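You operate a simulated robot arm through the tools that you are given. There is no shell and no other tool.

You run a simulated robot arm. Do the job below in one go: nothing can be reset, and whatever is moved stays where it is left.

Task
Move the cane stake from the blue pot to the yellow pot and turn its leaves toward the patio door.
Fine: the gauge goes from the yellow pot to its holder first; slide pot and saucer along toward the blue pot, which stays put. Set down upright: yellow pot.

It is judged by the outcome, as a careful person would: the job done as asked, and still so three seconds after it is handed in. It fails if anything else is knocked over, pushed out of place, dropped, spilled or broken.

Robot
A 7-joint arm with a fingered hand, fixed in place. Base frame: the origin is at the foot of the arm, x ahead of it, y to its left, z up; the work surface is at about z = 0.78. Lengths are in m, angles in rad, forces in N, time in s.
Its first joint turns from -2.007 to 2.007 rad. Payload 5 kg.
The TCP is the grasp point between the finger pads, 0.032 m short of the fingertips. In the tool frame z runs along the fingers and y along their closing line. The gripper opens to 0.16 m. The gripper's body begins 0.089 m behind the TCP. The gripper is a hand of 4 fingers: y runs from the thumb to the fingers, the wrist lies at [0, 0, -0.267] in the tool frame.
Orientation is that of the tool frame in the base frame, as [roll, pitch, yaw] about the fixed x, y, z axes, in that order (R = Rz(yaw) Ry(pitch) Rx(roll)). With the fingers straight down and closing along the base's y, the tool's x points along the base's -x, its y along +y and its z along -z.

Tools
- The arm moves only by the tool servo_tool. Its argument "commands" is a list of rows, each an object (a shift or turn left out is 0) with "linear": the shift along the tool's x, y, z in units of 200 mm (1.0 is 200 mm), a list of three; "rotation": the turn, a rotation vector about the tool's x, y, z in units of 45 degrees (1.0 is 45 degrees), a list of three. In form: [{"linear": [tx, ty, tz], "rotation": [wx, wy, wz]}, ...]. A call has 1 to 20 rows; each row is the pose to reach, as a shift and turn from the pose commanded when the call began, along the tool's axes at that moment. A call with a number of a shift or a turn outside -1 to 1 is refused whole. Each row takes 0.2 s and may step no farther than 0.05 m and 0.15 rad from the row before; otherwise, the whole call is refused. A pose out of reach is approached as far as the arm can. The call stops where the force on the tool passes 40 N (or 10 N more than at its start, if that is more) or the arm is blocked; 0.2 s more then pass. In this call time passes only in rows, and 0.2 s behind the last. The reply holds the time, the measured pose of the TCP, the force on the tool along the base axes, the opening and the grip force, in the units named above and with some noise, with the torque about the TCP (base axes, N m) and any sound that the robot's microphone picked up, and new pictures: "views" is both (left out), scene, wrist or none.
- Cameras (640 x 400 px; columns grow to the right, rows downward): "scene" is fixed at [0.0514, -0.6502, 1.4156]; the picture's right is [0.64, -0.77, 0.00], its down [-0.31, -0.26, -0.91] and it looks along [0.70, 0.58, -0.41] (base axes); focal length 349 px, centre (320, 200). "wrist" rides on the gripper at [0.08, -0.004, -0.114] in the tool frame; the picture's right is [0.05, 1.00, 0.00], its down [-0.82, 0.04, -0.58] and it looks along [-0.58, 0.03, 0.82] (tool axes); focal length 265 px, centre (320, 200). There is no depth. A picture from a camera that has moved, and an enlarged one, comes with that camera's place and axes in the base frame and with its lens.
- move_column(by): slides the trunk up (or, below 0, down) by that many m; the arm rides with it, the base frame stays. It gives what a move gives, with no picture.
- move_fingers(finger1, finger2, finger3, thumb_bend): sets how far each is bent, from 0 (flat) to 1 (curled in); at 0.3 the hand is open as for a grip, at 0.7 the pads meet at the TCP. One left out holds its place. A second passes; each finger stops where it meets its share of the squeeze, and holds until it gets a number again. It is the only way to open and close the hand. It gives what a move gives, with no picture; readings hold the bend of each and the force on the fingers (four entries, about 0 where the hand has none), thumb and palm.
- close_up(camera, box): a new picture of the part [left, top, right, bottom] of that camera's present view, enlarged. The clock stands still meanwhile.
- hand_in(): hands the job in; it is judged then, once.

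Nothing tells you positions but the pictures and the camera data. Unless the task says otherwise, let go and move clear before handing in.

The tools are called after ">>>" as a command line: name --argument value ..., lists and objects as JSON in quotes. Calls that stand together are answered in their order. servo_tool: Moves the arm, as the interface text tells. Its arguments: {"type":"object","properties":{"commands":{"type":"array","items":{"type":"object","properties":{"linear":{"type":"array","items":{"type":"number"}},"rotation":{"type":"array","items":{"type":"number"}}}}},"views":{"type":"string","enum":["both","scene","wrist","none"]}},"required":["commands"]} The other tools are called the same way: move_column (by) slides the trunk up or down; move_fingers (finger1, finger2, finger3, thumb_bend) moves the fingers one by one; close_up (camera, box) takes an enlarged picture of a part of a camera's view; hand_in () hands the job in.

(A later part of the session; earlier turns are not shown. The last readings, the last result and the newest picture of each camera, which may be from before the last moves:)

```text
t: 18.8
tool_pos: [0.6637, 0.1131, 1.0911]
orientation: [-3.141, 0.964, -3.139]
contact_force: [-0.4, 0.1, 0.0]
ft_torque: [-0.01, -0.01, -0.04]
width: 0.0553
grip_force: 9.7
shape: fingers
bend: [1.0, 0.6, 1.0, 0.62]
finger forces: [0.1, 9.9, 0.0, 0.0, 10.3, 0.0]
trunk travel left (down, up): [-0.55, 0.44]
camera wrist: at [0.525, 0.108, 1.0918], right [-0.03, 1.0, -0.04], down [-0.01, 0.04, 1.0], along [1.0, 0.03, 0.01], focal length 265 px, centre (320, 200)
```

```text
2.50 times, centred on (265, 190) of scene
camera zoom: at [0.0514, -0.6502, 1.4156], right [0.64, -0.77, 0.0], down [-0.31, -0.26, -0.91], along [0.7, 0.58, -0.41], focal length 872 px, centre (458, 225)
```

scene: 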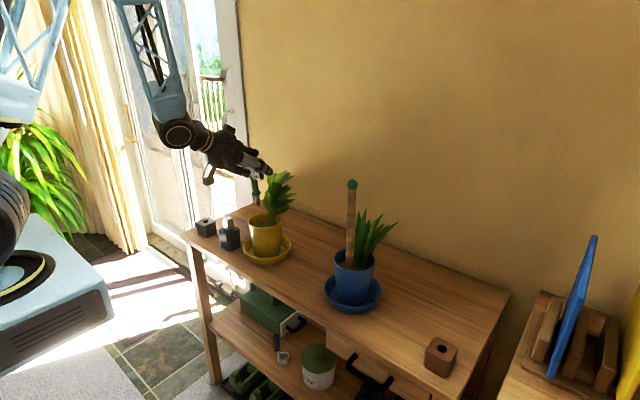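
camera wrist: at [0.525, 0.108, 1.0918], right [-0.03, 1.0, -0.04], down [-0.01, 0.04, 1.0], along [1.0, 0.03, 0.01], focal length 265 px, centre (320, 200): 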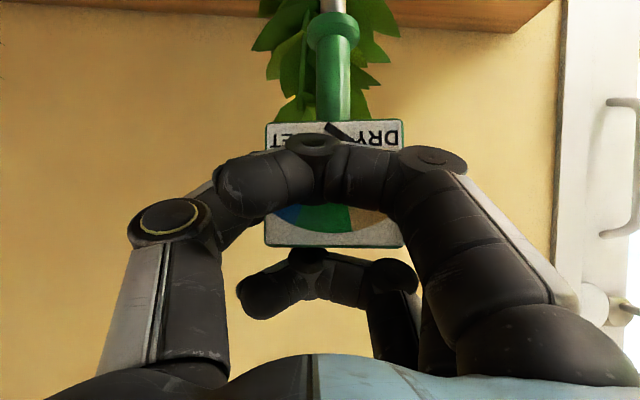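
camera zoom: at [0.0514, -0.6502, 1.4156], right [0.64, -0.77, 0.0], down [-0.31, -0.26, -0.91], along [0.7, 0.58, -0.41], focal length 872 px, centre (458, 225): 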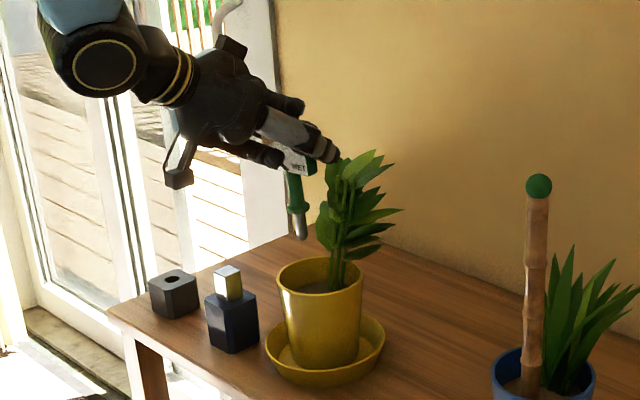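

The gauge is fully out: a green stem with a collar and a short metal probe below it. I'll zoom in to measure the probe and look at the hole left in the pot.

>>> close_up --camera "scene" --box '[235, 160, 285, 220]'

>>> close_up --camera "scene" --box '[235, 200, 305, 270]'

>>> close_up --camera "wrist" --box '[240, 0, 420, 130]'

```text
6.67 times, centred on (260, 190) of scene
camera zoom: at [0.0514, -0.6502, 1.4156], right [0.64, -0.77, 0.0], down [-0.31, -0.26, -0.91], along [0.7, 0.58, -0.41], focal length 2325 px, centre (720, 267)
```

zoom: 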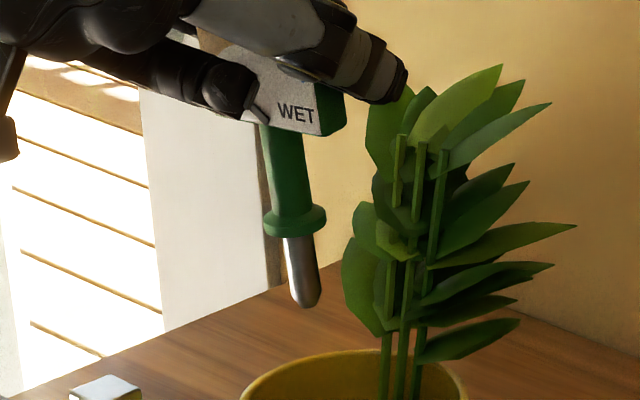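

```text
5.71 times, centred on (270, 235) of scene
camera zoom: at [0.0514, -0.6502, 1.4156], right [0.64, -0.77, 0.0], down [-0.31, -0.26, -0.91], along [0.7, 0.58, -0.41], focal length 1993 px, centre (606, 0)
```

zoom: 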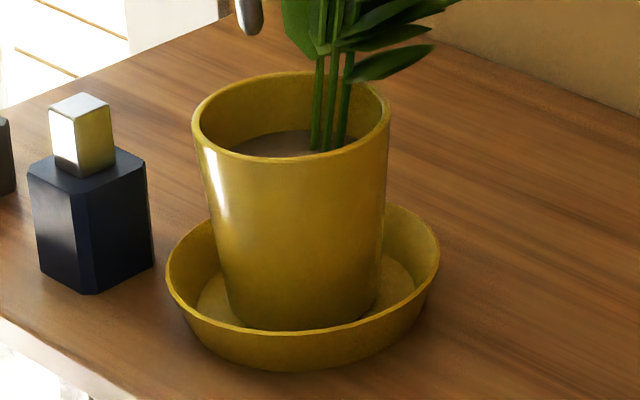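

```text
3.08 times, centred on (330, 65) of wrist
camera zoom: at [0.525, 0.108, 1.0918], right [-0.03, 1.0, -0.04], down [-0.01, 0.04, 1.0], along [1.0, 0.03, 0.01], focal length 817 px, centre (289, 615)
```

zoom: 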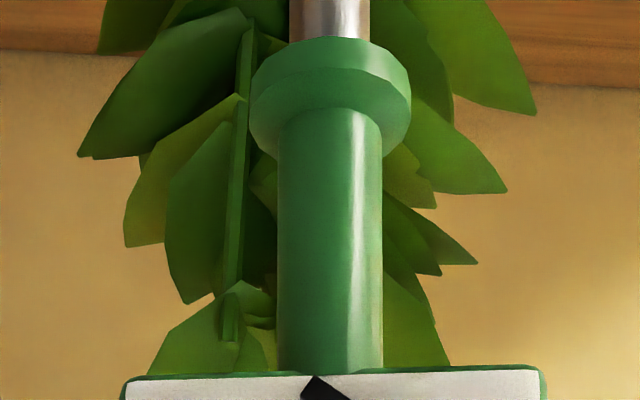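

The probe is about 14 mm wide against a 20 mm hole, with a 27 mm collar to rest on the block. The tip is about 13 cm below the TCP. I'll move over toward the charcoal block, well above the bottle, and tilt the camera down to fix the hole's position.

>>> servo_tool --commands '[{"linear": [0.086, 0, -0.123]}, {"linear": [0.086, 0.2375, -0.123]}, {"linear": [0.086, 0.475, -0.123]}, {"linear": [0.086, 0.7125, -0.123]}, {"linear": [0.086, 0.95, -0.123]}]' --views "none"

>>> servo_tool --commands '[{"rotation": [0, 0.15, 0]}, {"rotation": [0, 0.3, 0]}, {"rotation": [0, 0.458, 0]}]' --views "both"

```text
t: 20.0
tool_pos: [0.6356, 0.3015, 1.0917]
orientation: [-3.136, 0.961, 3.141]
contact_force: [-0.1, 0.1, -0.4]
ft_torque: [0.03, -0.03, -0.01]
width: 0.0551
grip_force: 9.9
shape: fingers
bend: [1.0, 0.6, 1.0, 0.62]
finger forces: [0.0, 10.0, 0.1, 0.0, 10.3, 0.0]
trunk travel left (down, up): [-0.55, 0.44]
```

```text
t: 20.8
tool_pos: [0.6343, 0.3005, 1.0918]
orientation: [-3.141, 0.6, 3.139]
contact_force: [0.3, -0.3, -0.5]
ft_torque: [0.0, 0.01, -0.01]
width: 0.0554
grip_force: 10.0
shape: fingers
bend: [1.0, 0.6, 1.0, 0.62]
finger forces: [0.0, 9.7, 0.1, 0.1, 10.0, 0.1]
trunk travel left (down, up): [-0.55, 0.44]
camera wrist: at [0.5045, 0.2971, 1.1414], right [-0.04, 1.0, -0.03], down [0.35, 0.04, 0.94], along [0.94, 0.03, -0.35], focal length 265 px, centre (320, 200)
```

scene: 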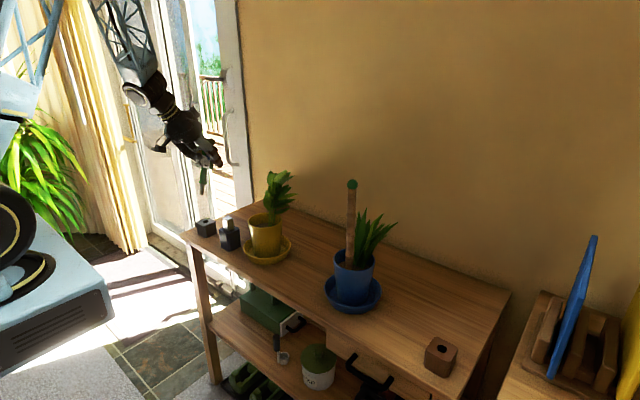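
wrist: 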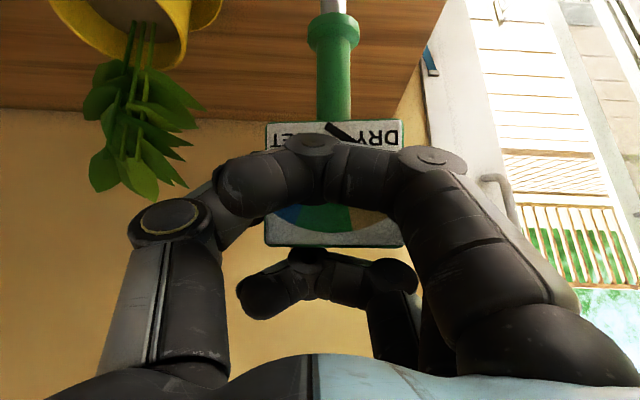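

The block is just out of the picture. I'll back off a little and tilt the camera further down.

>>> servo_tool --commands '[{"linear": [0.125, 0, -0.085], "rotation": [0, 0.15, 0]}, {"linear": [0.2475, 0, -0.1695], "rotation": [0, 0.3, 0]}]' --views "wrist"

>>> close_up --camera "wrist" --box '[240, 0, 480, 150]'

```text
t: 21.4
tool_pos: [0.5724, 0.302, 1.0907]
orientation: [-3.141, 0.365, -3.141]
contact_force: [0.4, -0.9, -1.2]
ft_torque: [-0.02, -0.02, 0.0]
width: 0.0552
grip_force: 10.2
shape: fingers
bend: [1.0, 0.6, 1.0, 0.62]
finger forces: [0.0, 9.7, 0.1, 0.1, 10.0, 0.0]
trunk travel left (down, up): [-0.55, 0.44]
camera wrist: at [0.4578, 0.298, 1.1699], right [-0.05, 1.0, -0.02], down [0.55, 0.04, 0.83], along [0.83, 0.03, -0.56], focal length 265 px, centre (320, 200)
```

wrist: 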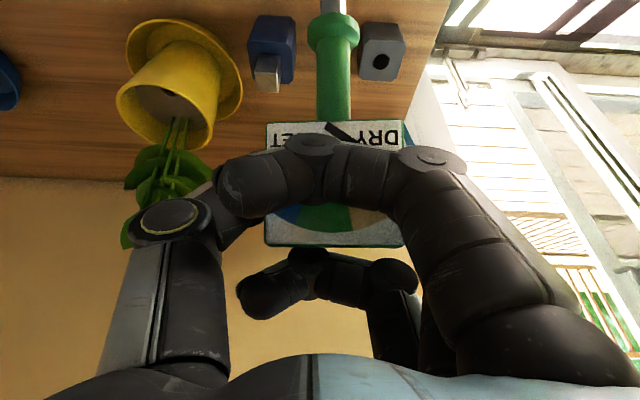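

```text
2.67 times, centred on (360, 75) of wrist
camera zoom: at [0.4578, 0.298, 1.1699], right [-0.05, 1.0, -0.02], down [0.55, 0.04, 0.83], along [0.83, 0.03, -0.56], focal length 708 px, centre (213, 533)
```

zoom: 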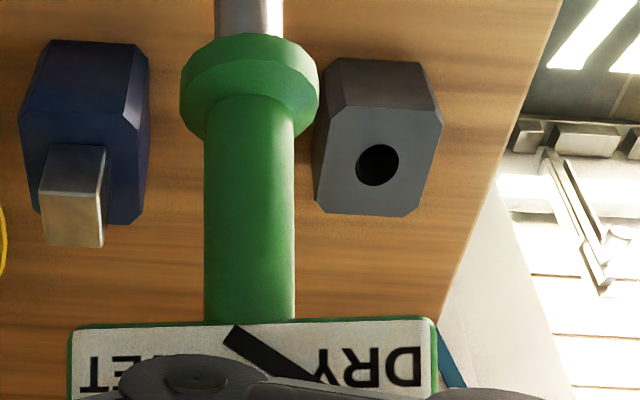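

The hole in the charcoal block is now pinned down near (0.639, 0.380) with the block's top at z ≈ 0.83. I'll turn the hand back so the gauge hangs upright and bring it above the hole.

>>> servo_tool --commands '[{"linear": [-0.034, 0.076, 0.067], "rotation": [0, -0.152, 0]}, {"linear": [-0.069, 0.152, 0.133], "rotation": [0, -0.304, 0]}, {"linear": [-0.103, 0.228, 0.2], "rotation": [0, -0.455, 0]}, {"linear": [-0.138, 0.304, 0.266], "rotation": [0, -0.607, 0]}, {"linear": [-0.172, 0.38, 0.333], "rotation": [0, -0.759, 0]}]' --views "none"

>>> servo_tool --commands '[{"linear": [0, 0, 0], "rotation": [-0.029, 0, 0.042]}, {"linear": [0.0819, 0, 0.0574], "rotation": [-0.029, 0, 0.042]}]' --views "both"

>>> close_up --camera "scene" --box '[170, 140, 270, 250]'

>>> close_up --camera "wrist" --box '[240, 0, 420, 130]'

```text
t: 22.6
tool_pos: [0.631, 0.3788, 1.0424]
orientation: [3.141, 0.964, 3.14]
contact_force: [0.4, 0.6, -1.5]
ft_torque: [-0.03, 0.03, 0.0]
width: 0.0551
grip_force: 10.2
shape: fingers
bend: [1.0, 0.6, 1.0, 0.62]
finger forces: [0.0, 9.5, 0.0, 0.0, 9.6, 0.0]
trunk travel left (down, up): [-0.55, 0.44]
```

```text
t: 23.2
tool_pos: [0.6307, 0.3772, 1.0213]
orientation: [3.071, 0.961, 3.086]
contact_force: [-0.5, -0.2, -0.1]
ft_torque: [0.02, 0.0, 0.01]
width: 0.0552
grip_force: 9.8
shape: fingers
bend: [1.0, 0.6, 1.0, 0.62]
finger forces: [0.1, 9.4, 0.0, 0.0, 9.7, 0.1]
trunk travel left (down, up): [-0.55, 0.44]
camera wrist: at [0.4912, 0.374, 1.0213], right [-0.03, 1.0, 0.0], down [-0.01, 0.0, 1.0], along [1.0, 0.03, 0.01], focal length 265 px, centre (320, 200)
```

scene: 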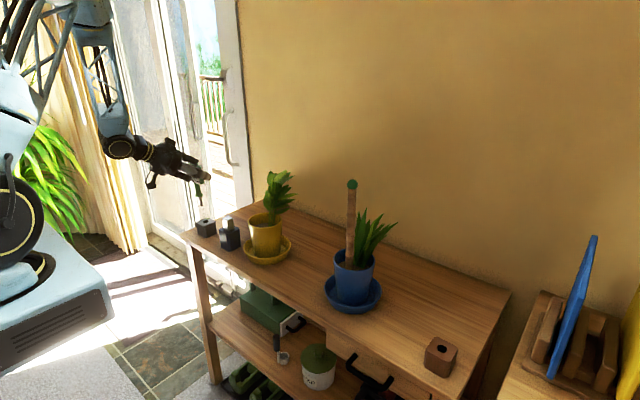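
wrist: 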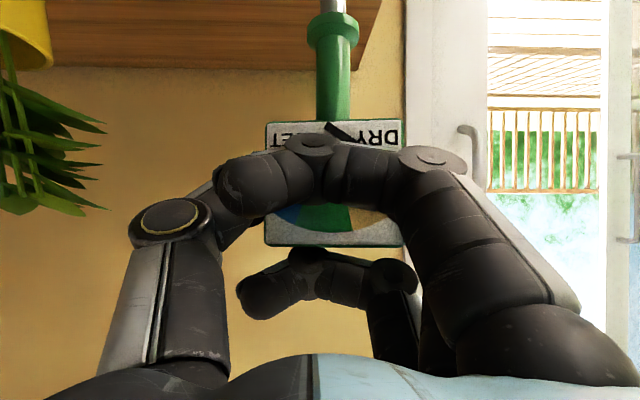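

```text
3.64 times, centred on (220, 195) of scene
camera zoom: at [0.0514, -0.6502, 1.4156], right [0.64, -0.77, 0.0], down [-0.31, -0.26, -0.91], along [0.7, 0.58, -0.41], focal length 1268 px, centre (684, 218)
```

zoom: 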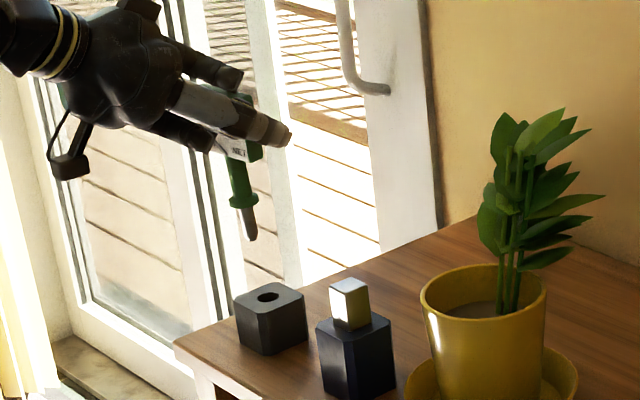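

```text
3.08 times, centred on (330, 65) of wrist
camera zoom: at [0.4912, 0.374, 1.0213], right [-0.03, 1.0, 0.0], down [-0.01, 0.0, 1.0], along [1.0, 0.03, 0.01], focal length 817 px, centre (289, 615)
```

zoom: 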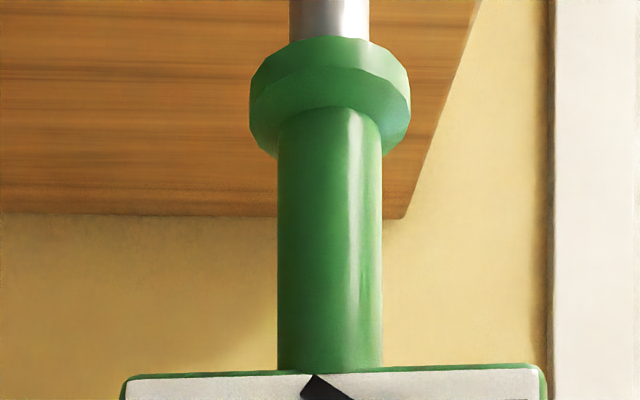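

The gauge hangs upright over the block area. I'll zoom in tightly on the probe tip and the hole to line them up.

>>> close_up --camera "scene" --box '[180, 175, 230, 245]'

```text
5.71 times, centred on (205, 210) of scene
camera zoom: at [0.0514, -0.6502, 1.4156], right [0.64, -0.77, 0.0], down [-0.31, -0.26, -0.91], along [0.7, 0.58, -0.41], focal length 1993 px, centre (977, 143)
```

zoom: 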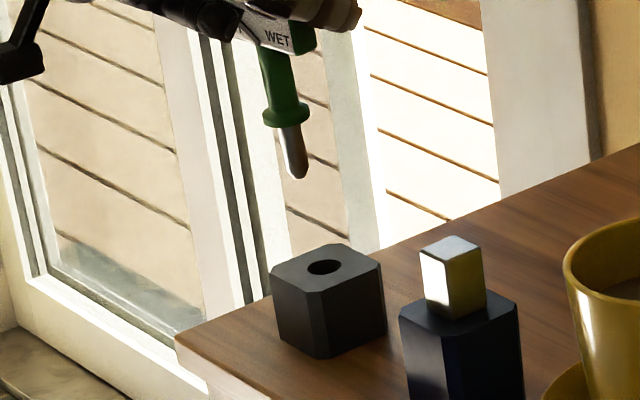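

The probe tip is about 6 mm short in x and 5 mm too far in +y relative to the hole. I'll correct that and descend to just above the block, then check again.

>>> servo_tool --commands '[{"linear": [0.083, -0.034, 0.077]}, {"linear": [0.166, -0.034, 0.153]}]' --views "none"

>>> close_up --camera "scene" --box '[180, 175, 230, 245]'

>>> close_up --camera "wrist" --box '[0, 0, 640, 400]'

```text
t: 23.8
tool_pos: [0.6369, 0.3706, 0.9768]
orientation: [3.07, 0.963, 3.086]
contact_force: [0.6, 0.0, -1.3]
ft_torque: [-0.01, 0.03, -0.01]
width: 0.0551
grip_force: 9.6
shape: fingers
bend: [1.0, 0.6, 1.0, 0.62]
finger forces: [0.0, 9.4, 0.0, 0.0, 9.6, 0.0]
trunk travel left (down, up): [-0.55, 0.44]
```

```text
5.71 times, centred on (205, 210) of scene
camera zoom: at [0.0514, -0.6502, 1.4156], right [0.64, -0.77, 0.0], down [-0.31, -0.26, -0.91], along [0.7, 0.58, -0.41], focal length 1993 px, centre (977, 143)
```

zoom: 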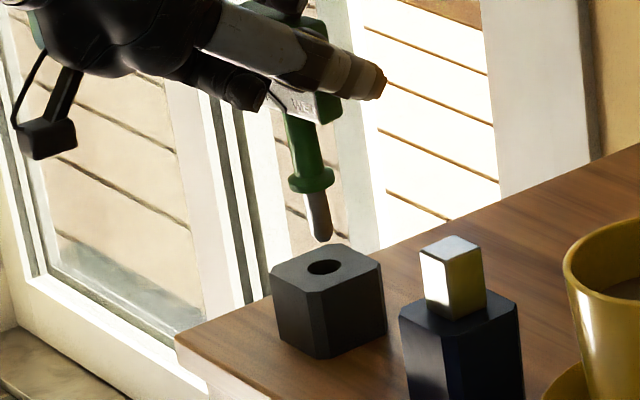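

```text
1.00 times, centred on (320, 200) of wrist (not enlarged: the box is as wide or as high as the picture)
camera zoom: at [0.4979, 0.3679, 0.9771], right [-0.03, 1.0, 0.0], down [-0.01, 0.0, 1.0], along [1.0, 0.03, 0.01], focal length 265 px, centre (320, 200)
```

zoom: 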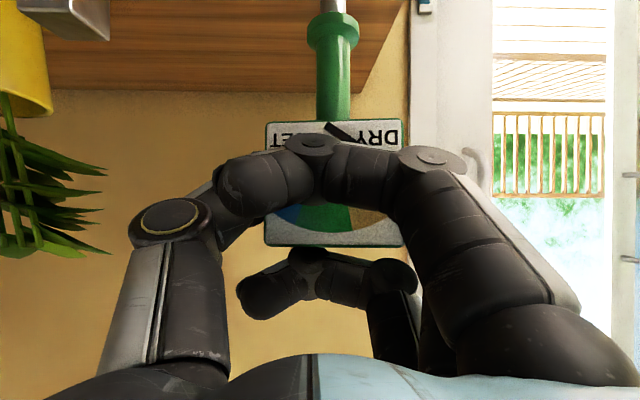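

The tip is now lined up over the hole, about 2 cm above the block. I'll lower it slowly and watch the force.

>>> servo_tool --commands '[{"linear": [0.034, 0.002, 0.024]}, {"linear": [0.068, 0.001, 0.048]}, {"linear": [0.102, 0.0, 0.0717]}]' --views "none"

>>> close_up --camera "scene" --box '[180, 175, 230, 245]'

```text
t: 24.6
tool_pos: [0.6371, 0.3726, 0.9521]
orientation: [3.071, 0.963, 3.083]
contact_force: [-0.4, 0.9, -1.0]
ft_torque: [0.02, 0.02, 0.01]
width: 0.0552
grip_force: 10.3
shape: fingers
bend: [1.0, 0.6, 1.0, 0.62]
finger forces: [0.1, 9.4, 0.0, 0.1, 9.8, 0.0]
trunk travel left (down, up): [-0.55, 0.44]
```

```text
5.71 times, centred on (205, 210) of scene
camera zoom: at [0.0514, -0.6502, 1.4156], right [0.64, -0.77, 0.0], down [-0.31, -0.26, -0.91], along [0.7, 0.58, -0.41], focal length 1993 px, centre (977, 143)
```

zoom: 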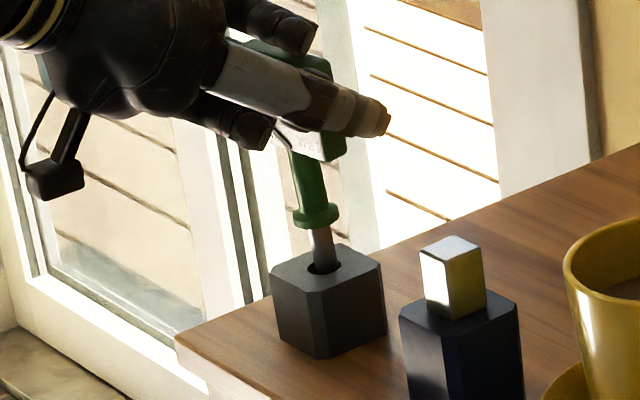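

The probe has entered the hole with no contact force. I'll lower it the rest of the way until the collar nears the block.

>>> servo_tool --commands '[{"linear": [0.03, -0.0015, 0.021]}, {"linear": [0.06, -0.003, 0.042]}, {"linear": [0.09, -0.0044, 0.063]}]' --views "none"

>>> close_up --camera "scene" --box '[180, 175, 230, 245]'

```text
t: 25.4
tool_pos: [0.6358, 0.3733, 0.9316]
orientation: [3.072, 0.962, 3.084]
contact_force: [-0.6, 0.1, -0.5]
ft_torque: [-0.03, -0.01, 0.0]
width: 0.0552
grip_force: 10.2
shape: fingers
bend: [1.0, 0.6, 1.0, 0.62]
finger forces: [0.0, 9.4, 0.0, 0.0, 9.6, 0.0]
trunk travel left (down, up): [-0.55, 0.44]
```

```text
5.71 times, centred on (205, 210) of scene
camera zoom: at [0.0514, -0.6502, 1.4156], right [0.64, -0.77, 0.0], down [-0.31, -0.26, -0.91], along [0.7, 0.58, -0.41], focal length 1993 px, centre (977, 143)
```

zoom: 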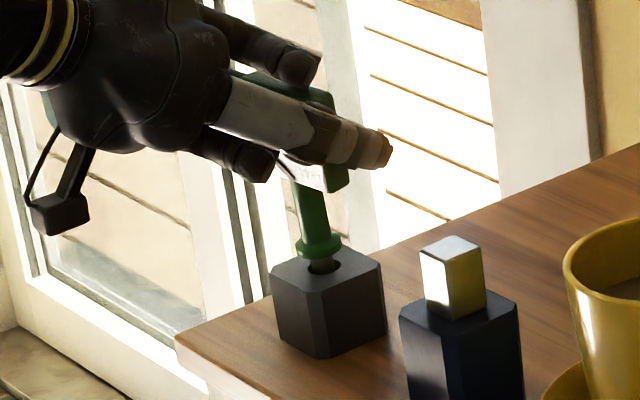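

About 1 cm remains before the collar seats, so I'll lower gently until I feel it touch.

>>> servo_tool --commands '[{"linear": [0.0123, -0.0006, 0.0086]}, {"linear": [0.0245, -0.0012, 0.0172]}, {"linear": [0.0368, -0.0018, 0.0258]}]' --views "none"

>>> close_up --camera "scene" --box '[180, 175, 230, 245]'

```text
t: 26.2
tool_pos: [0.6359, 0.3743, 0.9217]
orientation: [3.072, 0.961, 3.083]
contact_force: [-0.2, 0.1, -1.0]
ft_torque: [-0.02, 0.01, 0.01]
width: 0.0556
grip_force: 9.2
shape: fingers
bend: [1.0, 0.6, 1.0, 0.62]
finger forces: [0.1, 9.5, 0.0, 0.0, 9.7, 0.0]
trunk travel left (down, up): [-0.55, 0.44]
```

```text
5.71 times, centred on (205, 210) of scene
camera zoom: at [0.0514, -0.6502, 1.4156], right [0.64, -0.77, 0.0], down [-0.31, -0.26, -0.91], along [0.7, 0.58, -0.41], focal length 1993 px, centre (977, 143)
```

zoom: 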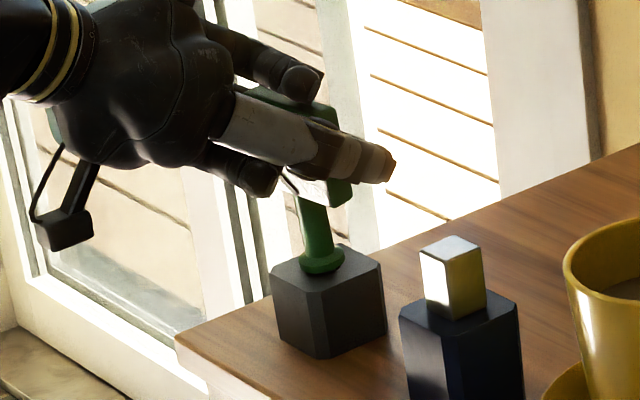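

The collar looks almost down on the block. I'll make one small further move to feel contact.

>>> servo_tool --commands '[{"linear": [0.0123, -0.0006, 0.0086]}]' --views "none"

>>> close_up --camera "scene" --box '[190, 195, 225, 240]'

```text
t: 26.6
tool_pos: [0.6368, 0.3731, 0.9191]
orientation: [3.071, 0.96, 3.084]
contact_force: [-0.2, 0.2, -0.9]
ft_torque: [-0.02, 0.0, 0.01]
width: 0.0555
grip_force: 9.2
shape: fingers
bend: [1.0, 0.6, 1.0, 0.62]
finger forces: [0.0, 9.4, 0.0, 0.0, 9.6, 0.0]
trunk travel left (down, up): [-0.55, 0.44]
```

```text
8.89 times, centred on (208, 218) of scene
camera zoom: at [0.0514, -0.6502, 1.4156], right [0.64, -0.77, 0.0], down [-0.31, -0.26, -0.91], along [0.7, 0.58, -0.41], focal length 3100 px, centre (1320, 44)
```

zoom: 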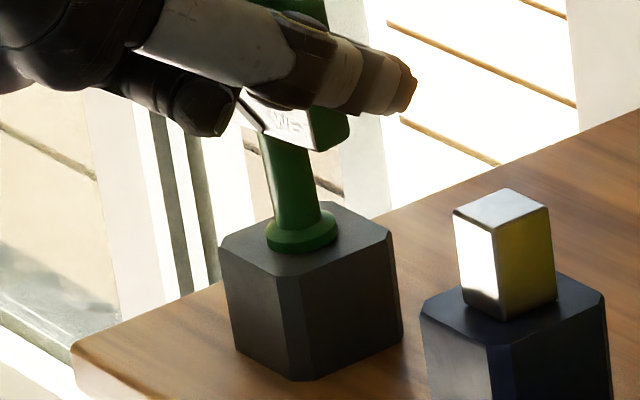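

It looks about seated but there is still no force, so I'll go down a couple more millimetres.

>>> servo_tool --commands '[{"linear": [0.0082, -0.0004, 0.0057]}]' --views "none"

>>> servo_tool --commands '[{"linear": [0.0082, -0.0004, 0.0057]}]' --views "none"

>>> close_up --camera "scene" --box '[190, 195, 225, 240]'

```text
t: 27.0
tool_pos: [0.637, 0.3722, 0.9192]
orientation: [3.069, 0.963, 3.081]
contact_force: [1.3, -0.4, 7.7]
ft_torque: [0.09, -0.04, -0.01]
width: 0.0554
grip_force: 10.7
shape: fingers
bend: [1.0, 0.6, 1.0, 0.62]
finger forces: [0.1, 10.4, 0.0, 0.0, 10.5, 0.1]
trunk travel left (down, up): [-0.55, 0.44]
```

```text
t: 27.4
tool_pos: [0.6364, 0.3726, 0.9166]
orientation: [3.07, 0.964, 3.083]
contact_force: [3.3, -1.8, 14.6]
ft_torque: [-0.07, -0.13, -0.01]
width: 0.0552
grip_force: 11.6
shape: fingers
bend: [1.0, 0.61, 1.0, 0.62]
finger forces: [0.1, 9.9, 1.6, 0.1, 11.7, 0.0]
trunk travel left (down, up): [-0.55, 0.44]
```

```text
8.89 times, centred on (208, 218) of scene
camera zoom: at [0.0514, -0.6502, 1.4156], right [0.64, -0.77, 0.0], down [-0.31, -0.26, -0.91], along [0.7, 0.58, -0.41], focal length 3100 px, centre (1320, 44)
```

zoom: 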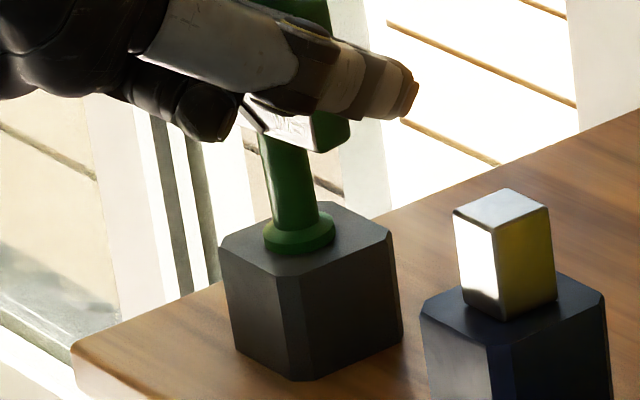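

The collar is firmly seated (about 15 N down). I'll ease off slightly and then open the thumb and finger just enough to let go.

>>> servo_tool --commands '[{"linear": [-0.0123, 0.0006, -0.0086]}]' --views "none"

>>> move_fingers --finger2 0.48 --thumb_bend 0.48

>>> close_up --camera "scene" --box '[180, 175, 240, 245]'

>>> close_up --camera "wrist" --box '[0, 0, 640, 400]'

```text
t: 27.8
tool_pos: [0.6355, 0.3731, 0.9183]
orientation: [3.074, 0.959, 3.084]
contact_force: [0.9, -0.6, 5.2]
ft_torque: [-0.07, -0.05, 0.0]
width: 0.0548
grip_force: 10.1
shape: fingers
bend: [1.0, 0.61, 1.0, 0.62]
finger forces: [0.0, 9.5, 0.0, 0.0, 10.8, 0.0]
trunk travel left (down, up): [-0.55, 0.44]
```

```text
t: 28.8
tool_pos: [0.6351, 0.3719, 0.9178]
orientation: [3.072, 0.962, 3.083]
contact_force: [0.7, -0.5, 0.7]
ft_torque: [-0.05, 0.04, -0.01]
width: 0.0633
grip_force: 0.1
shape: fingers
bend: [1.0, 0.48, 1.0, 0.48]
finger forces: [0.1, 0.0, 0.1, 0.0, 0.0, 0.0]
trunk travel left (down, up): [-0.55, 0.44]
```

```text
5.71 times, centred on (210, 210) of scene
camera zoom: at [0.0514, -0.6502, 1.4156], right [0.64, -0.77, 0.0], down [-0.31, -0.26, -0.91], along [0.7, 0.58, -0.41], focal length 1993 px, centre (949, 143)
```

zoom: 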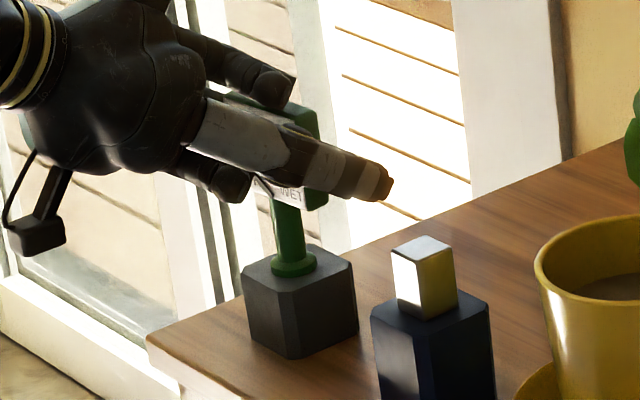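

```text
1.00 times, centred on (320, 200) of wrist (not enlarged: the box is as wide or as high as the picture)
camera zoom: at [0.4972, 0.3689, 0.9182], right [-0.03, 1.0, 0.0], down [-0.01, 0.0, 1.0], along [1.0, 0.03, 0.01], focal length 265 px, centre (320, 200)
```

zoom: 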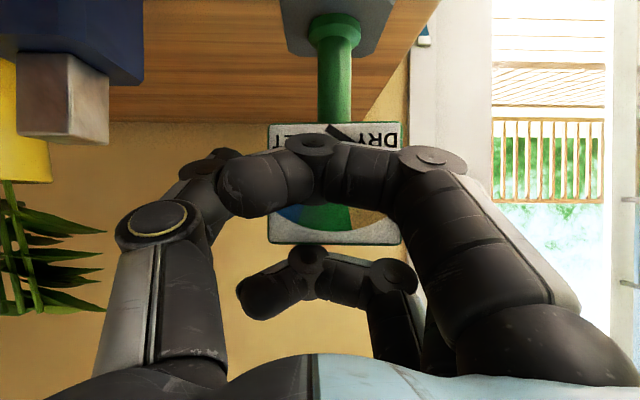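

The gauge stands in the holder and the fingers are clear of it. I'll back away along the hand's axis, then up.

>>> servo_tool --commands '[{"linear": [0, 0, -0.1]}, {"linear": [0, 0, -0.2]}, {"linear": [-0.2, 0.01, -0.34]}, {"linear": [-0.409, 0.02, -0.487]}]' --views "both"

>>> close_up --camera "scene" --box '[180, 170, 310, 270]'

```text
refused: row 4 steps farther than a row can; nothing moved
```

```text
4.00 times, centred on (245, 220) of scene
camera zoom: at [0.0514, -0.6502, 1.4156], right [0.64, -0.77, 0.0], down [-0.31, -0.26, -0.91], along [0.7, 0.58, -0.41], focal length 1395 px, centre (620, 120)
```

zoom: 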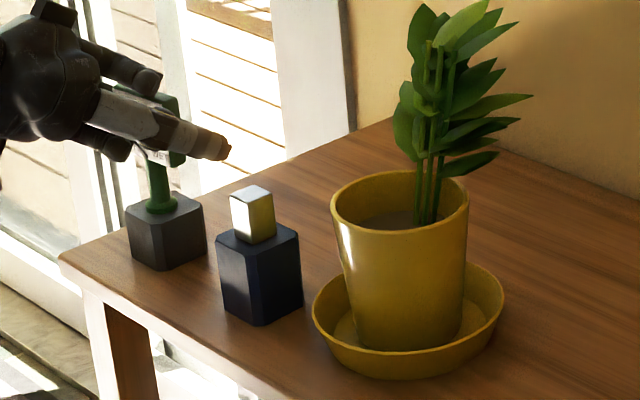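

The call was refused for a step that was just too long and nothing moved. I'll back off again with shorter steps.

>>> servo_tool --commands '[{"linear": [0, 0, -0.1]}, {"linear": [0, 0, -0.2]}, {"linear": [-0.14, 0.007, -0.3]}, {"linear": [-0.28, 0.014, -0.398]}, {"linear": [-0.42, 0.02, -0.496]}]' --views "both"

>>> close_up --camera "scene" --box '[180, 170, 310, 270]'

```text
t: 30.0
tool_pos: [0.6048, 0.3713, 1.0435]
orientation: [3.071, 0.962, 3.086]
contact_force: [0.2, 0.1, -1.1]
ft_torque: [-0.01, 0.0, -0.01]
width: 0.0633
grip_force: 0.0
shape: fingers
bend: [1.0, 0.48, 1.0, 0.48]
finger forces: [0.0, 0.1, 0.0, 0.0, 0.1, 0.1]
trunk travel left (down, up): [-0.55, 0.44]
camera wrist: at [0.4649, 0.368, 1.0438], right [-0.03, 1.0, 0.0], down [-0.01, 0.0, 1.0], along [1.0, 0.03, 0.01], focal length 265 px, centre (320, 200)
```

scene: 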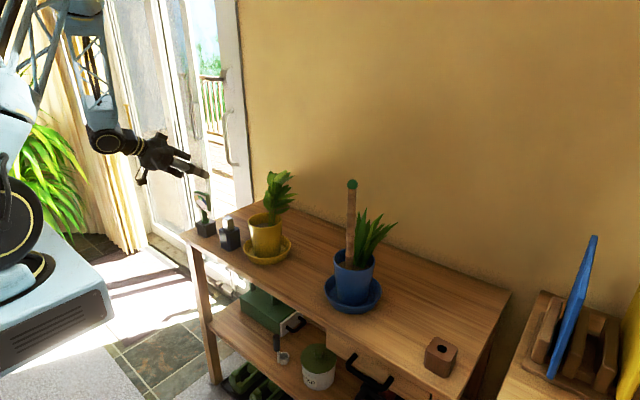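
wrist: 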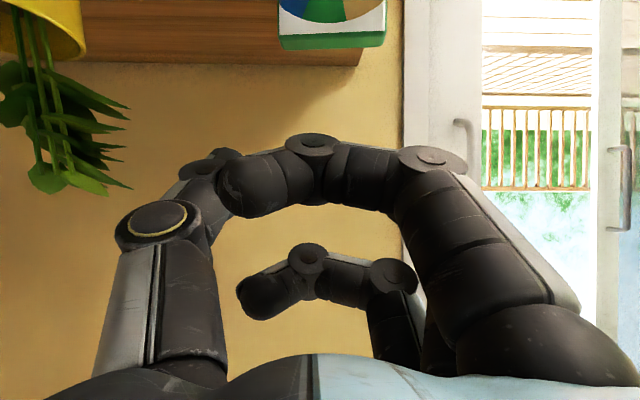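

```text
4.00 times, centred on (245, 220) of scene
camera zoom: at [0.0514, -0.6502, 1.4156], right [0.64, -0.77, 0.0], down [-0.31, -0.26, -0.91], along [0.7, 0.58, -0.41], focal length 1395 px, centre (620, 120)
```

zoom: 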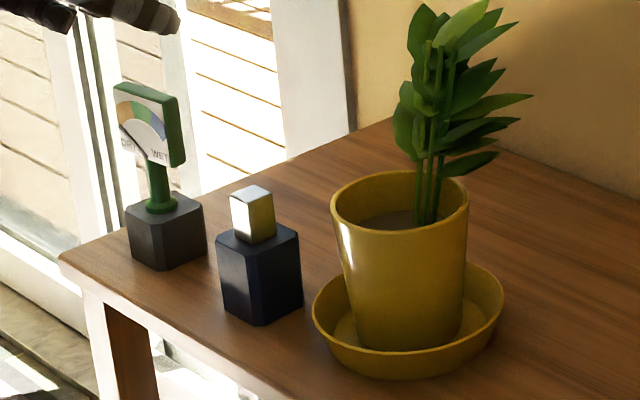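

The gauge stands in its holder and nothing else has moved. Next I'll open the hand and look down on the yellow pot to see its leaves and the empty hole.

>>> servo_tool --commands '[{"linear": [0, 0, 0], "rotation": [0.029, 0, -0.042]}]' --views "none"

>>> servo_tool --commands '[{"linear": [0, -0.15, -0.05], "rotation": [0, 0.165, 0]}, {"linear": [0, -0.3, -0.1], "rotation": [0, 0.33, 0]}, {"linear": [0, -0.45, -0.15], "rotation": [0, 0.495, 0]}, {"linear": [0, -0.6, -0.2], "rotation": [0, 0.66, 0]}, {"linear": [0, -0.75, -0.25], "rotation": [0, 0.84, 0]}]' --views "none"

>>> move_fingers --finger1 0.3 --finger2 0.3 --finger3 0.3 --thumb_bend 0.3

```text
t: 30.4
tool_pos: [0.6029, 0.3727, 1.0421]
orientation: [-3.14, 0.963, -3.14]
contact_force: [-0.1, 0.2, 0.0]
ft_torque: [-0.01, 0.03, -0.03]
width: 0.0635
grip_force: 0.0
shape: fingers
bend: [1.0, 0.48, 1.0, 0.48]
finger forces: [0.1, 0.1, 0.0, 0.0, 0.0, 0.0]
trunk travel left (down, up): [-0.55, 0.44]
```

```text
t: 31.6
tool_pos: [0.5627, 0.221, 1.0726]
orientation: [3.14, 0.304, 3.142]
contact_force: [-0.2, 0.8, 1.0]
ft_torque: [0.01, -0.02, 0.05]
width: 0.0636
grip_force: 0.1
shape: fingers
bend: [1.0, 0.48, 1.0, 0.48]
finger forces: [0.1, 0.0, 0.0, 0.0, 0.1, 0.1]
trunk travel left (down, up): [-0.55, 0.44]
```

```text
t: 32.6
tool_pos: [0.562, 0.2232, 1.0716]
orientation: [-3.141, 0.303, -3.141]
contact_force: [-0.3, -0.3, 0.5]
ft_torque: [-0.02, -0.03, 0.01]
width: 0.1701
grip_force: 0.1
shape: fingers
bend: [0.3, 0.3, 0.3, 0.3]
finger forces: [0.0, 0.1, 0.1, 0.0, 0.1, 0.0]
trunk travel left (down, up): [-0.55, 0.44]
```

>>> servo_tool --commands '[{"linear": [0.055, -0.183, -0.104]}, {"linear": [0.109, -0.367, -0.209]}, {"linear": [0.164, -0.55, -0.313]}]' --views "wrist"

>>> close_up --camera "wrist" --box '[240, 60, 420, 260]'

```text
t: 33.4
tool_pos: [0.5093, 0.1127, 1.1222]
orientation: [-3.141, 0.305, 3.141]
contact_force: [-0.1, 0.1, -0.6]
ft_torque: [0.01, 0.01, -0.02]
width: 0.1701
grip_force: 0.1
shape: fingers
bend: [0.3, 0.3, 0.3, 0.3]
finger forces: [0.0, 0.1, 0.0, 0.1, 0.0, 0.0]
trunk travel left (down, up): [-0.55, 0.44]
camera wrist: at [0.3992, 0.1078, 1.2085], right [-0.05, 1.0, -0.02], down [0.61, 0.04, 0.79], along [0.79, 0.03, -0.61], focal length 265 px, centre (320, 200)
```

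wrist: 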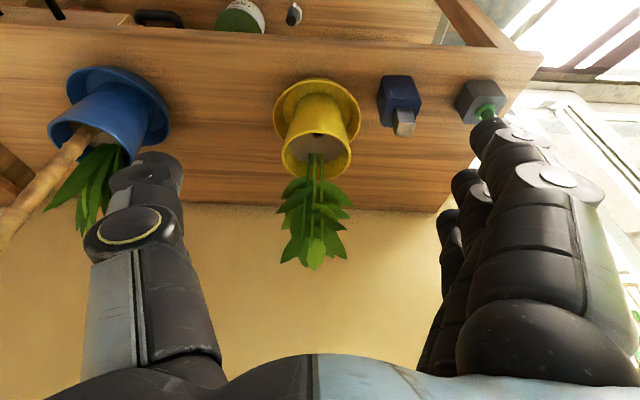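

```text
2.00 times, centred on (330, 160) of wrist
camera zoom: at [0.3992, 0.1078, 1.2085], right [-0.05, 1.0, -0.02], down [0.61, 0.04, 0.79], along [0.79, 0.03, -0.61], focal length 531 px, centre (300, 280)
```

zoom: 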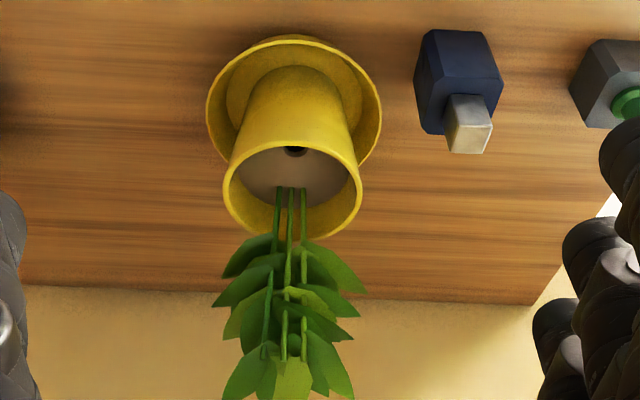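

The empty hole is on the robot side of the pot's centre and the leaves fan toward the wall, so the pot needs about +80° (counter-clockwise from above) to face the patio door. First I'll grip the pot body from the front with a tilted hand and a narrowed opening to clear the bottle.

>>> servo_tool --commands '[{"linear": [-0.05, 0, 0.144], "rotation": [0, -0.144, 0]}, {"linear": [-0.1, 0, 0.287], "rotation": [0, -0.288, 0]}, {"linear": [-0.151, 0, 0.431], "rotation": [0, -0.432, 0]}, {"linear": [-0.201, 0, 0.574], "rotation": [0, -0.576, 0]}, {"linear": [-0.251, 0, 0.718], "rotation": [0, -0.72, 0]}]' --views "none"

>>> move_fingers --finger1 0.38 --finger2 0.38 --finger3 0.38 --thumb_bend 0.38

>>> close_up --camera "wrist" --box '[0, 0, 640, 400]'

>>> close_up --camera "scene" --box '[160, 110, 320, 280]'

```text
t: 34.8
tool_pos: [0.5601, 0.0271, 0.9744]
orientation: [-2.986, 0.734, 2.882]
contact_force: [-0.1, -1.0, -0.8]
ft_torque: [0.02, 0.02, 0.01]
width: 0.1707
grip_force: 0.0
shape: fingers
bend: [0.3, 0.3, 0.3, 0.3]
finger forces: [0.0, 0.1, 0.0, 0.1, 0.0, 0.1]
out of reach, approached as far as the arm can: row 2, 3, 5
trunk travel left (down, up): [-0.55, 0.44]
stopped in row 5: the arm was blocked; the commanded pose is now the measured one
```

```text
t: 35.8
tool_pos: [0.5612, 0.0269, 0.9745]
orientation: [-2.985, 0.732, 2.884]
contact_force: [0.5, 0.1, -0.2]
ft_torque: [0.01, -0.02, -0.01]
width: 0.1401
grip_force: 0.1
shape: fingers
bend: [0.38, 0.38, 0.38, 0.38]
finger forces: [0.0, 0.1, 0.1, 0.1, 0.0, 0.0]
trunk travel left (down, up): [-0.55, 0.44]
```

```text
1.00 times, centred on (320, 200) of wrist (not enlarged: the box is as wide or as high as the picture)
camera zoom: at [0.4346, 0.0747, 1.006], right [0.32, 0.94, -0.15], down [0.25, 0.07, 0.96], along [0.91, -0.34, -0.22], focal length 265 px, centre (320, 200)
```

zoom: 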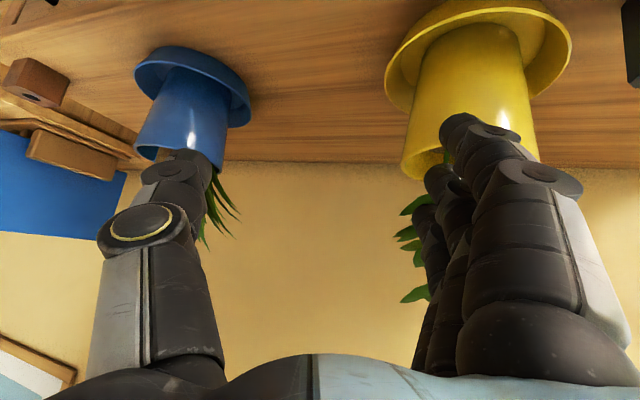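

```text
2.35 times, centred on (240, 195) of scene
camera zoom: at [0.0514, -0.6502, 1.4156], right [0.64, -0.77, 0.0], down [-0.31, -0.26, -0.91], along [0.7, 0.58, -0.41], focal length 820 px, centre (508, 212)
```

zoom: 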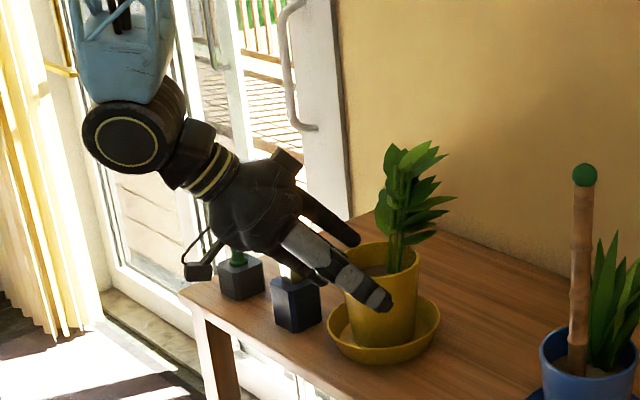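

That intermediate pose was out of reach and the hand drifted sideways, but it touched nothing. I'll lift straight up first, then square up again farther out.

>>> servo_tool --commands '[{"linear": [-0.15, -0.026, -0.165]}, {"linear": [-0.215, 0.08, -0.225], "rotation": [-0.105, -0.009, -0.06]}, {"linear": [-0.28, 0.185, -0.284], "rotation": [-0.21, -0.019, -0.121]}, {"linear": [-0.346, 0.289, -0.343], "rotation": [-0.315, -0.028, -0.181]}, {"linear": [-0.412, 0.393, -0.4015], "rotation": [-0.42, -0.038, -0.242]}]' --views "none"

```text
t: 37.0
tool_pos: [0.601, 0.1105, 1.0816]
orientation: [-3.14, 0.747, -3.14]
contact_force: [0.5, 0.5, 1.4]
ft_torque: [0.0, 0.03, -0.01]
width: 0.14
grip_force: 0.0
shape: fingers
bend: [0.38, 0.38, 0.38, 0.38]
finger forces: [0.0, 0.0, 0.0, 0.0, 0.1, 0.0]
trunk travel left (down, up): [-0.55, 0.44]
```

Squared up again at (0.60, 0.11, 1.08). I'll tilt to 50° and come down to just above and in front of the pot.

>>> servo_tool --commands '[{"linear": [0.075, 0.004, 0.136], "rotation": [0, -0.08, 0]}, {"linear": [0.149, 0.007, 0.271], "rotation": [0, -0.157, 0]}]' --views "none"

```text
t: 37.6
tool_pos: [0.6175, 0.1119, 1.0204]
orientation: [3.138, 0.87, -3.142]
contact_force: [0.2, 0.8, -0.3]
ft_torque: [-0.01, 0.03, -0.02]
width: 0.1399
grip_force: 0.1
shape: fingers
bend: [0.38, 0.38, 0.38, 0.38]
finger forces: [0.0, 0.0, 0.0, 0.1, 0.1, 0.0]
trunk travel left (down, up): [-0.55, 0.44]
```

>>> servo_tool --commands '[{"linear": [0.13, 0, 0.118]}, {"linear": [0.26, 0, 0.235]}]' --views "both"

>>> close_up --camera "scene" --box '[180, 130, 310, 270]'

```text
t: 38.2
tool_pos: [0.62, 0.1124, 0.9485]
orientation: [3.139, 0.871, 3.14]
contact_force: [-0.4, -0.1, -0.5]
ft_torque: [0.04, 0.03, -0.03]
width: 0.1402
grip_force: 0.0
shape: fingers
bend: [0.38, 0.38, 0.38, 0.38]
finger forces: [0.1, 0.0, 0.1, 0.1, 0.0, 0.1]
trunk travel left (down, up): [-0.55, 0.44]
camera wrist: at [0.4808, 0.1084, 0.9622], right [-0.03, 1.0, -0.04], down [0.08, 0.04, 1.0], along [1.0, 0.03, -0.08], focal length 265 px, centre (320, 200)
```

scene: 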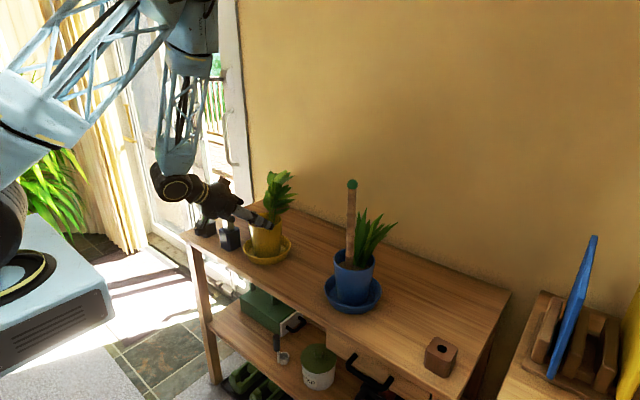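
wrist: 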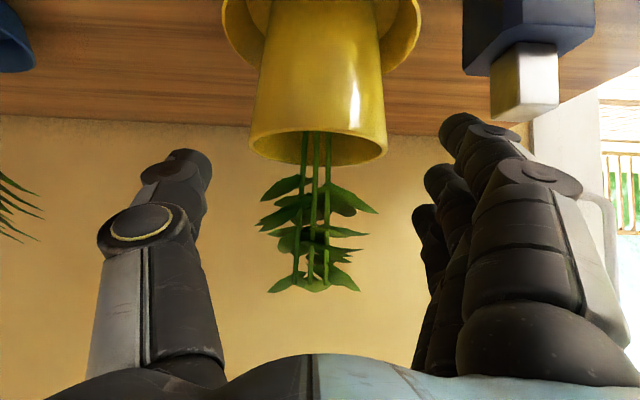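

```text
2.86 times, centred on (245, 200) of scene
camera zoom: at [0.0514, -0.6502, 1.4156], right [0.64, -0.77, 0.0], down [-0.31, -0.26, -0.91], along [0.7, 0.58, -0.41], focal length 996 px, centre (534, 200)
```

zoom: 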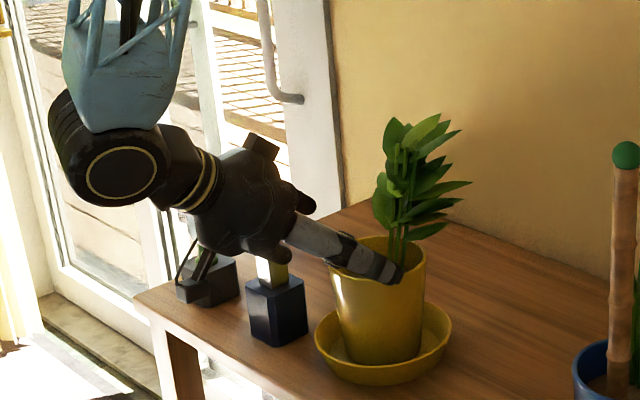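

The hand straddles the pot's line with room on both sides, and the bottle cap clears the outer finger. I'll move in along the hand's axis until the grasp point reaches the pot's centre.

>>> servo_tool --commands '[{"linear": [0.025, -0.001, 0.16]}, {"linear": [0.05, -0.002, 0.32]}]' --views "wrist"

>>> close_up --camera "scene" --box '[200, 150, 310, 270]'

```text
t: 38.8
tool_pos: [0.6608, 0.1103, 0.9019]
orientation: [-3.14, 0.871, -3.141]
contact_force: [0.1, 0.1, 0.0]
ft_torque: [0.02, -0.01, -0.01]
width: 0.1401
grip_force: 0.0
shape: fingers
bend: [0.38, 0.38, 0.38, 0.38]
finger forces: [0.0, 0.1, 0.0, 0.1, 0.0, 0.0]
trunk travel left (down, up): [-0.55, 0.44]
camera wrist: at [0.5229, 0.1068, 0.9145], right [-0.03, 1.0, -0.04], down [0.08, 0.04, 1.0], along [1.0, 0.03, -0.08], focal length 265 px, centre (320, 200)
```

wrist: 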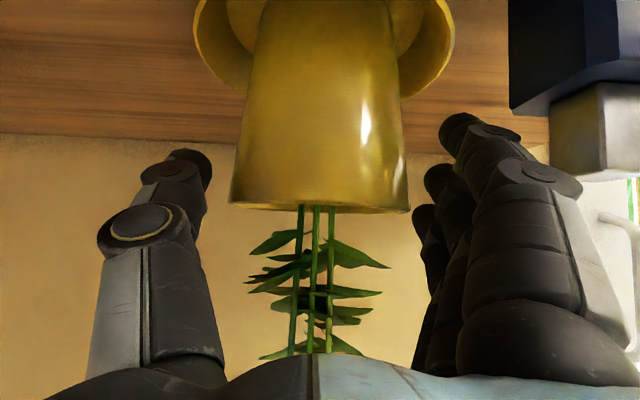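

```text
3.33 times, centred on (255, 210) of scene
camera zoom: at [0.0514, -0.6502, 1.4156], right [0.64, -0.77, 0.0], down [-0.31, -0.26, -0.91], along [0.7, 0.58, -0.41], focal length 1162 px, centre (537, 167)
```

zoom: 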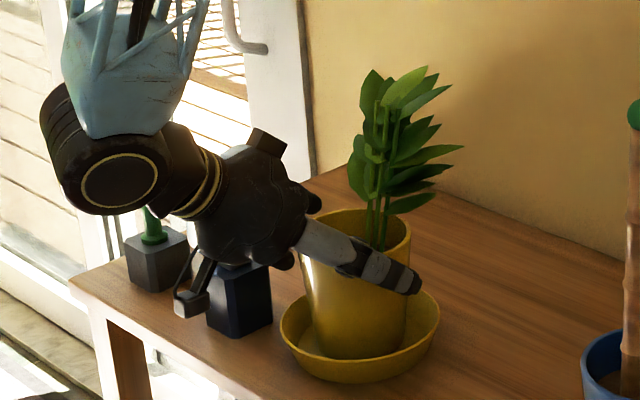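

>>> servo_tool --commands '[{"linear": [0.015, 0.004, 0.088]}, {"linear": [0.029, 0.0075, 0.175]}]' --views "wrist"

>>> close_up --camera "scene" --box '[200, 150, 310, 270]'

```text
t: 39.4
tool_pos: [0.6843, 0.1117, 0.8744]
orientation: [-3.14, 0.87, 3.14]
contact_force: [-0.2, 0.1, -0.5]
ft_torque: [0.01, 0.02, 0.01]
width: 0.14
grip_force: 0.7
shape: fingers
bend: [0.38, 0.38, 0.38, 0.38]
finger forces: [0.1, 0.1, 0.0, 0.0, 0.4, 0.1]
trunk travel left (down, up): [-0.55, 0.44]
camera wrist: at [0.5461, 0.1075, 0.8868], right [-0.03, 1.0, -0.04], down [0.08, 0.04, 1.0], along [1.0, 0.03, -0.08], focal length 265 px, centre (320, 200)
```

wrist: 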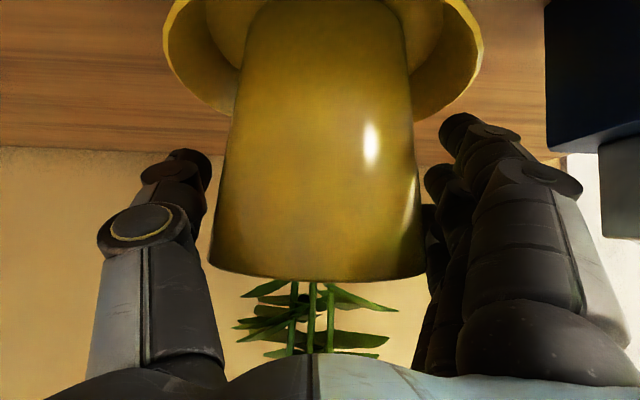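

```text
3.33 times, centred on (255, 210) of scene
camera zoom: at [0.0514, -0.6502, 1.4156], right [0.64, -0.77, 0.0], down [-0.31, -0.26, -0.91], along [0.7, 0.58, -0.41], focal length 1162 px, centre (537, 167)
```

zoom: 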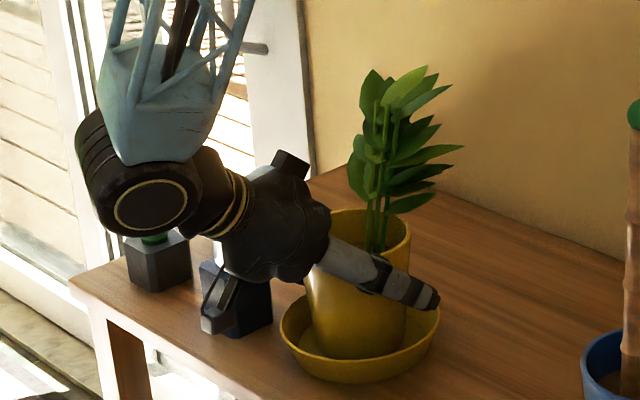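

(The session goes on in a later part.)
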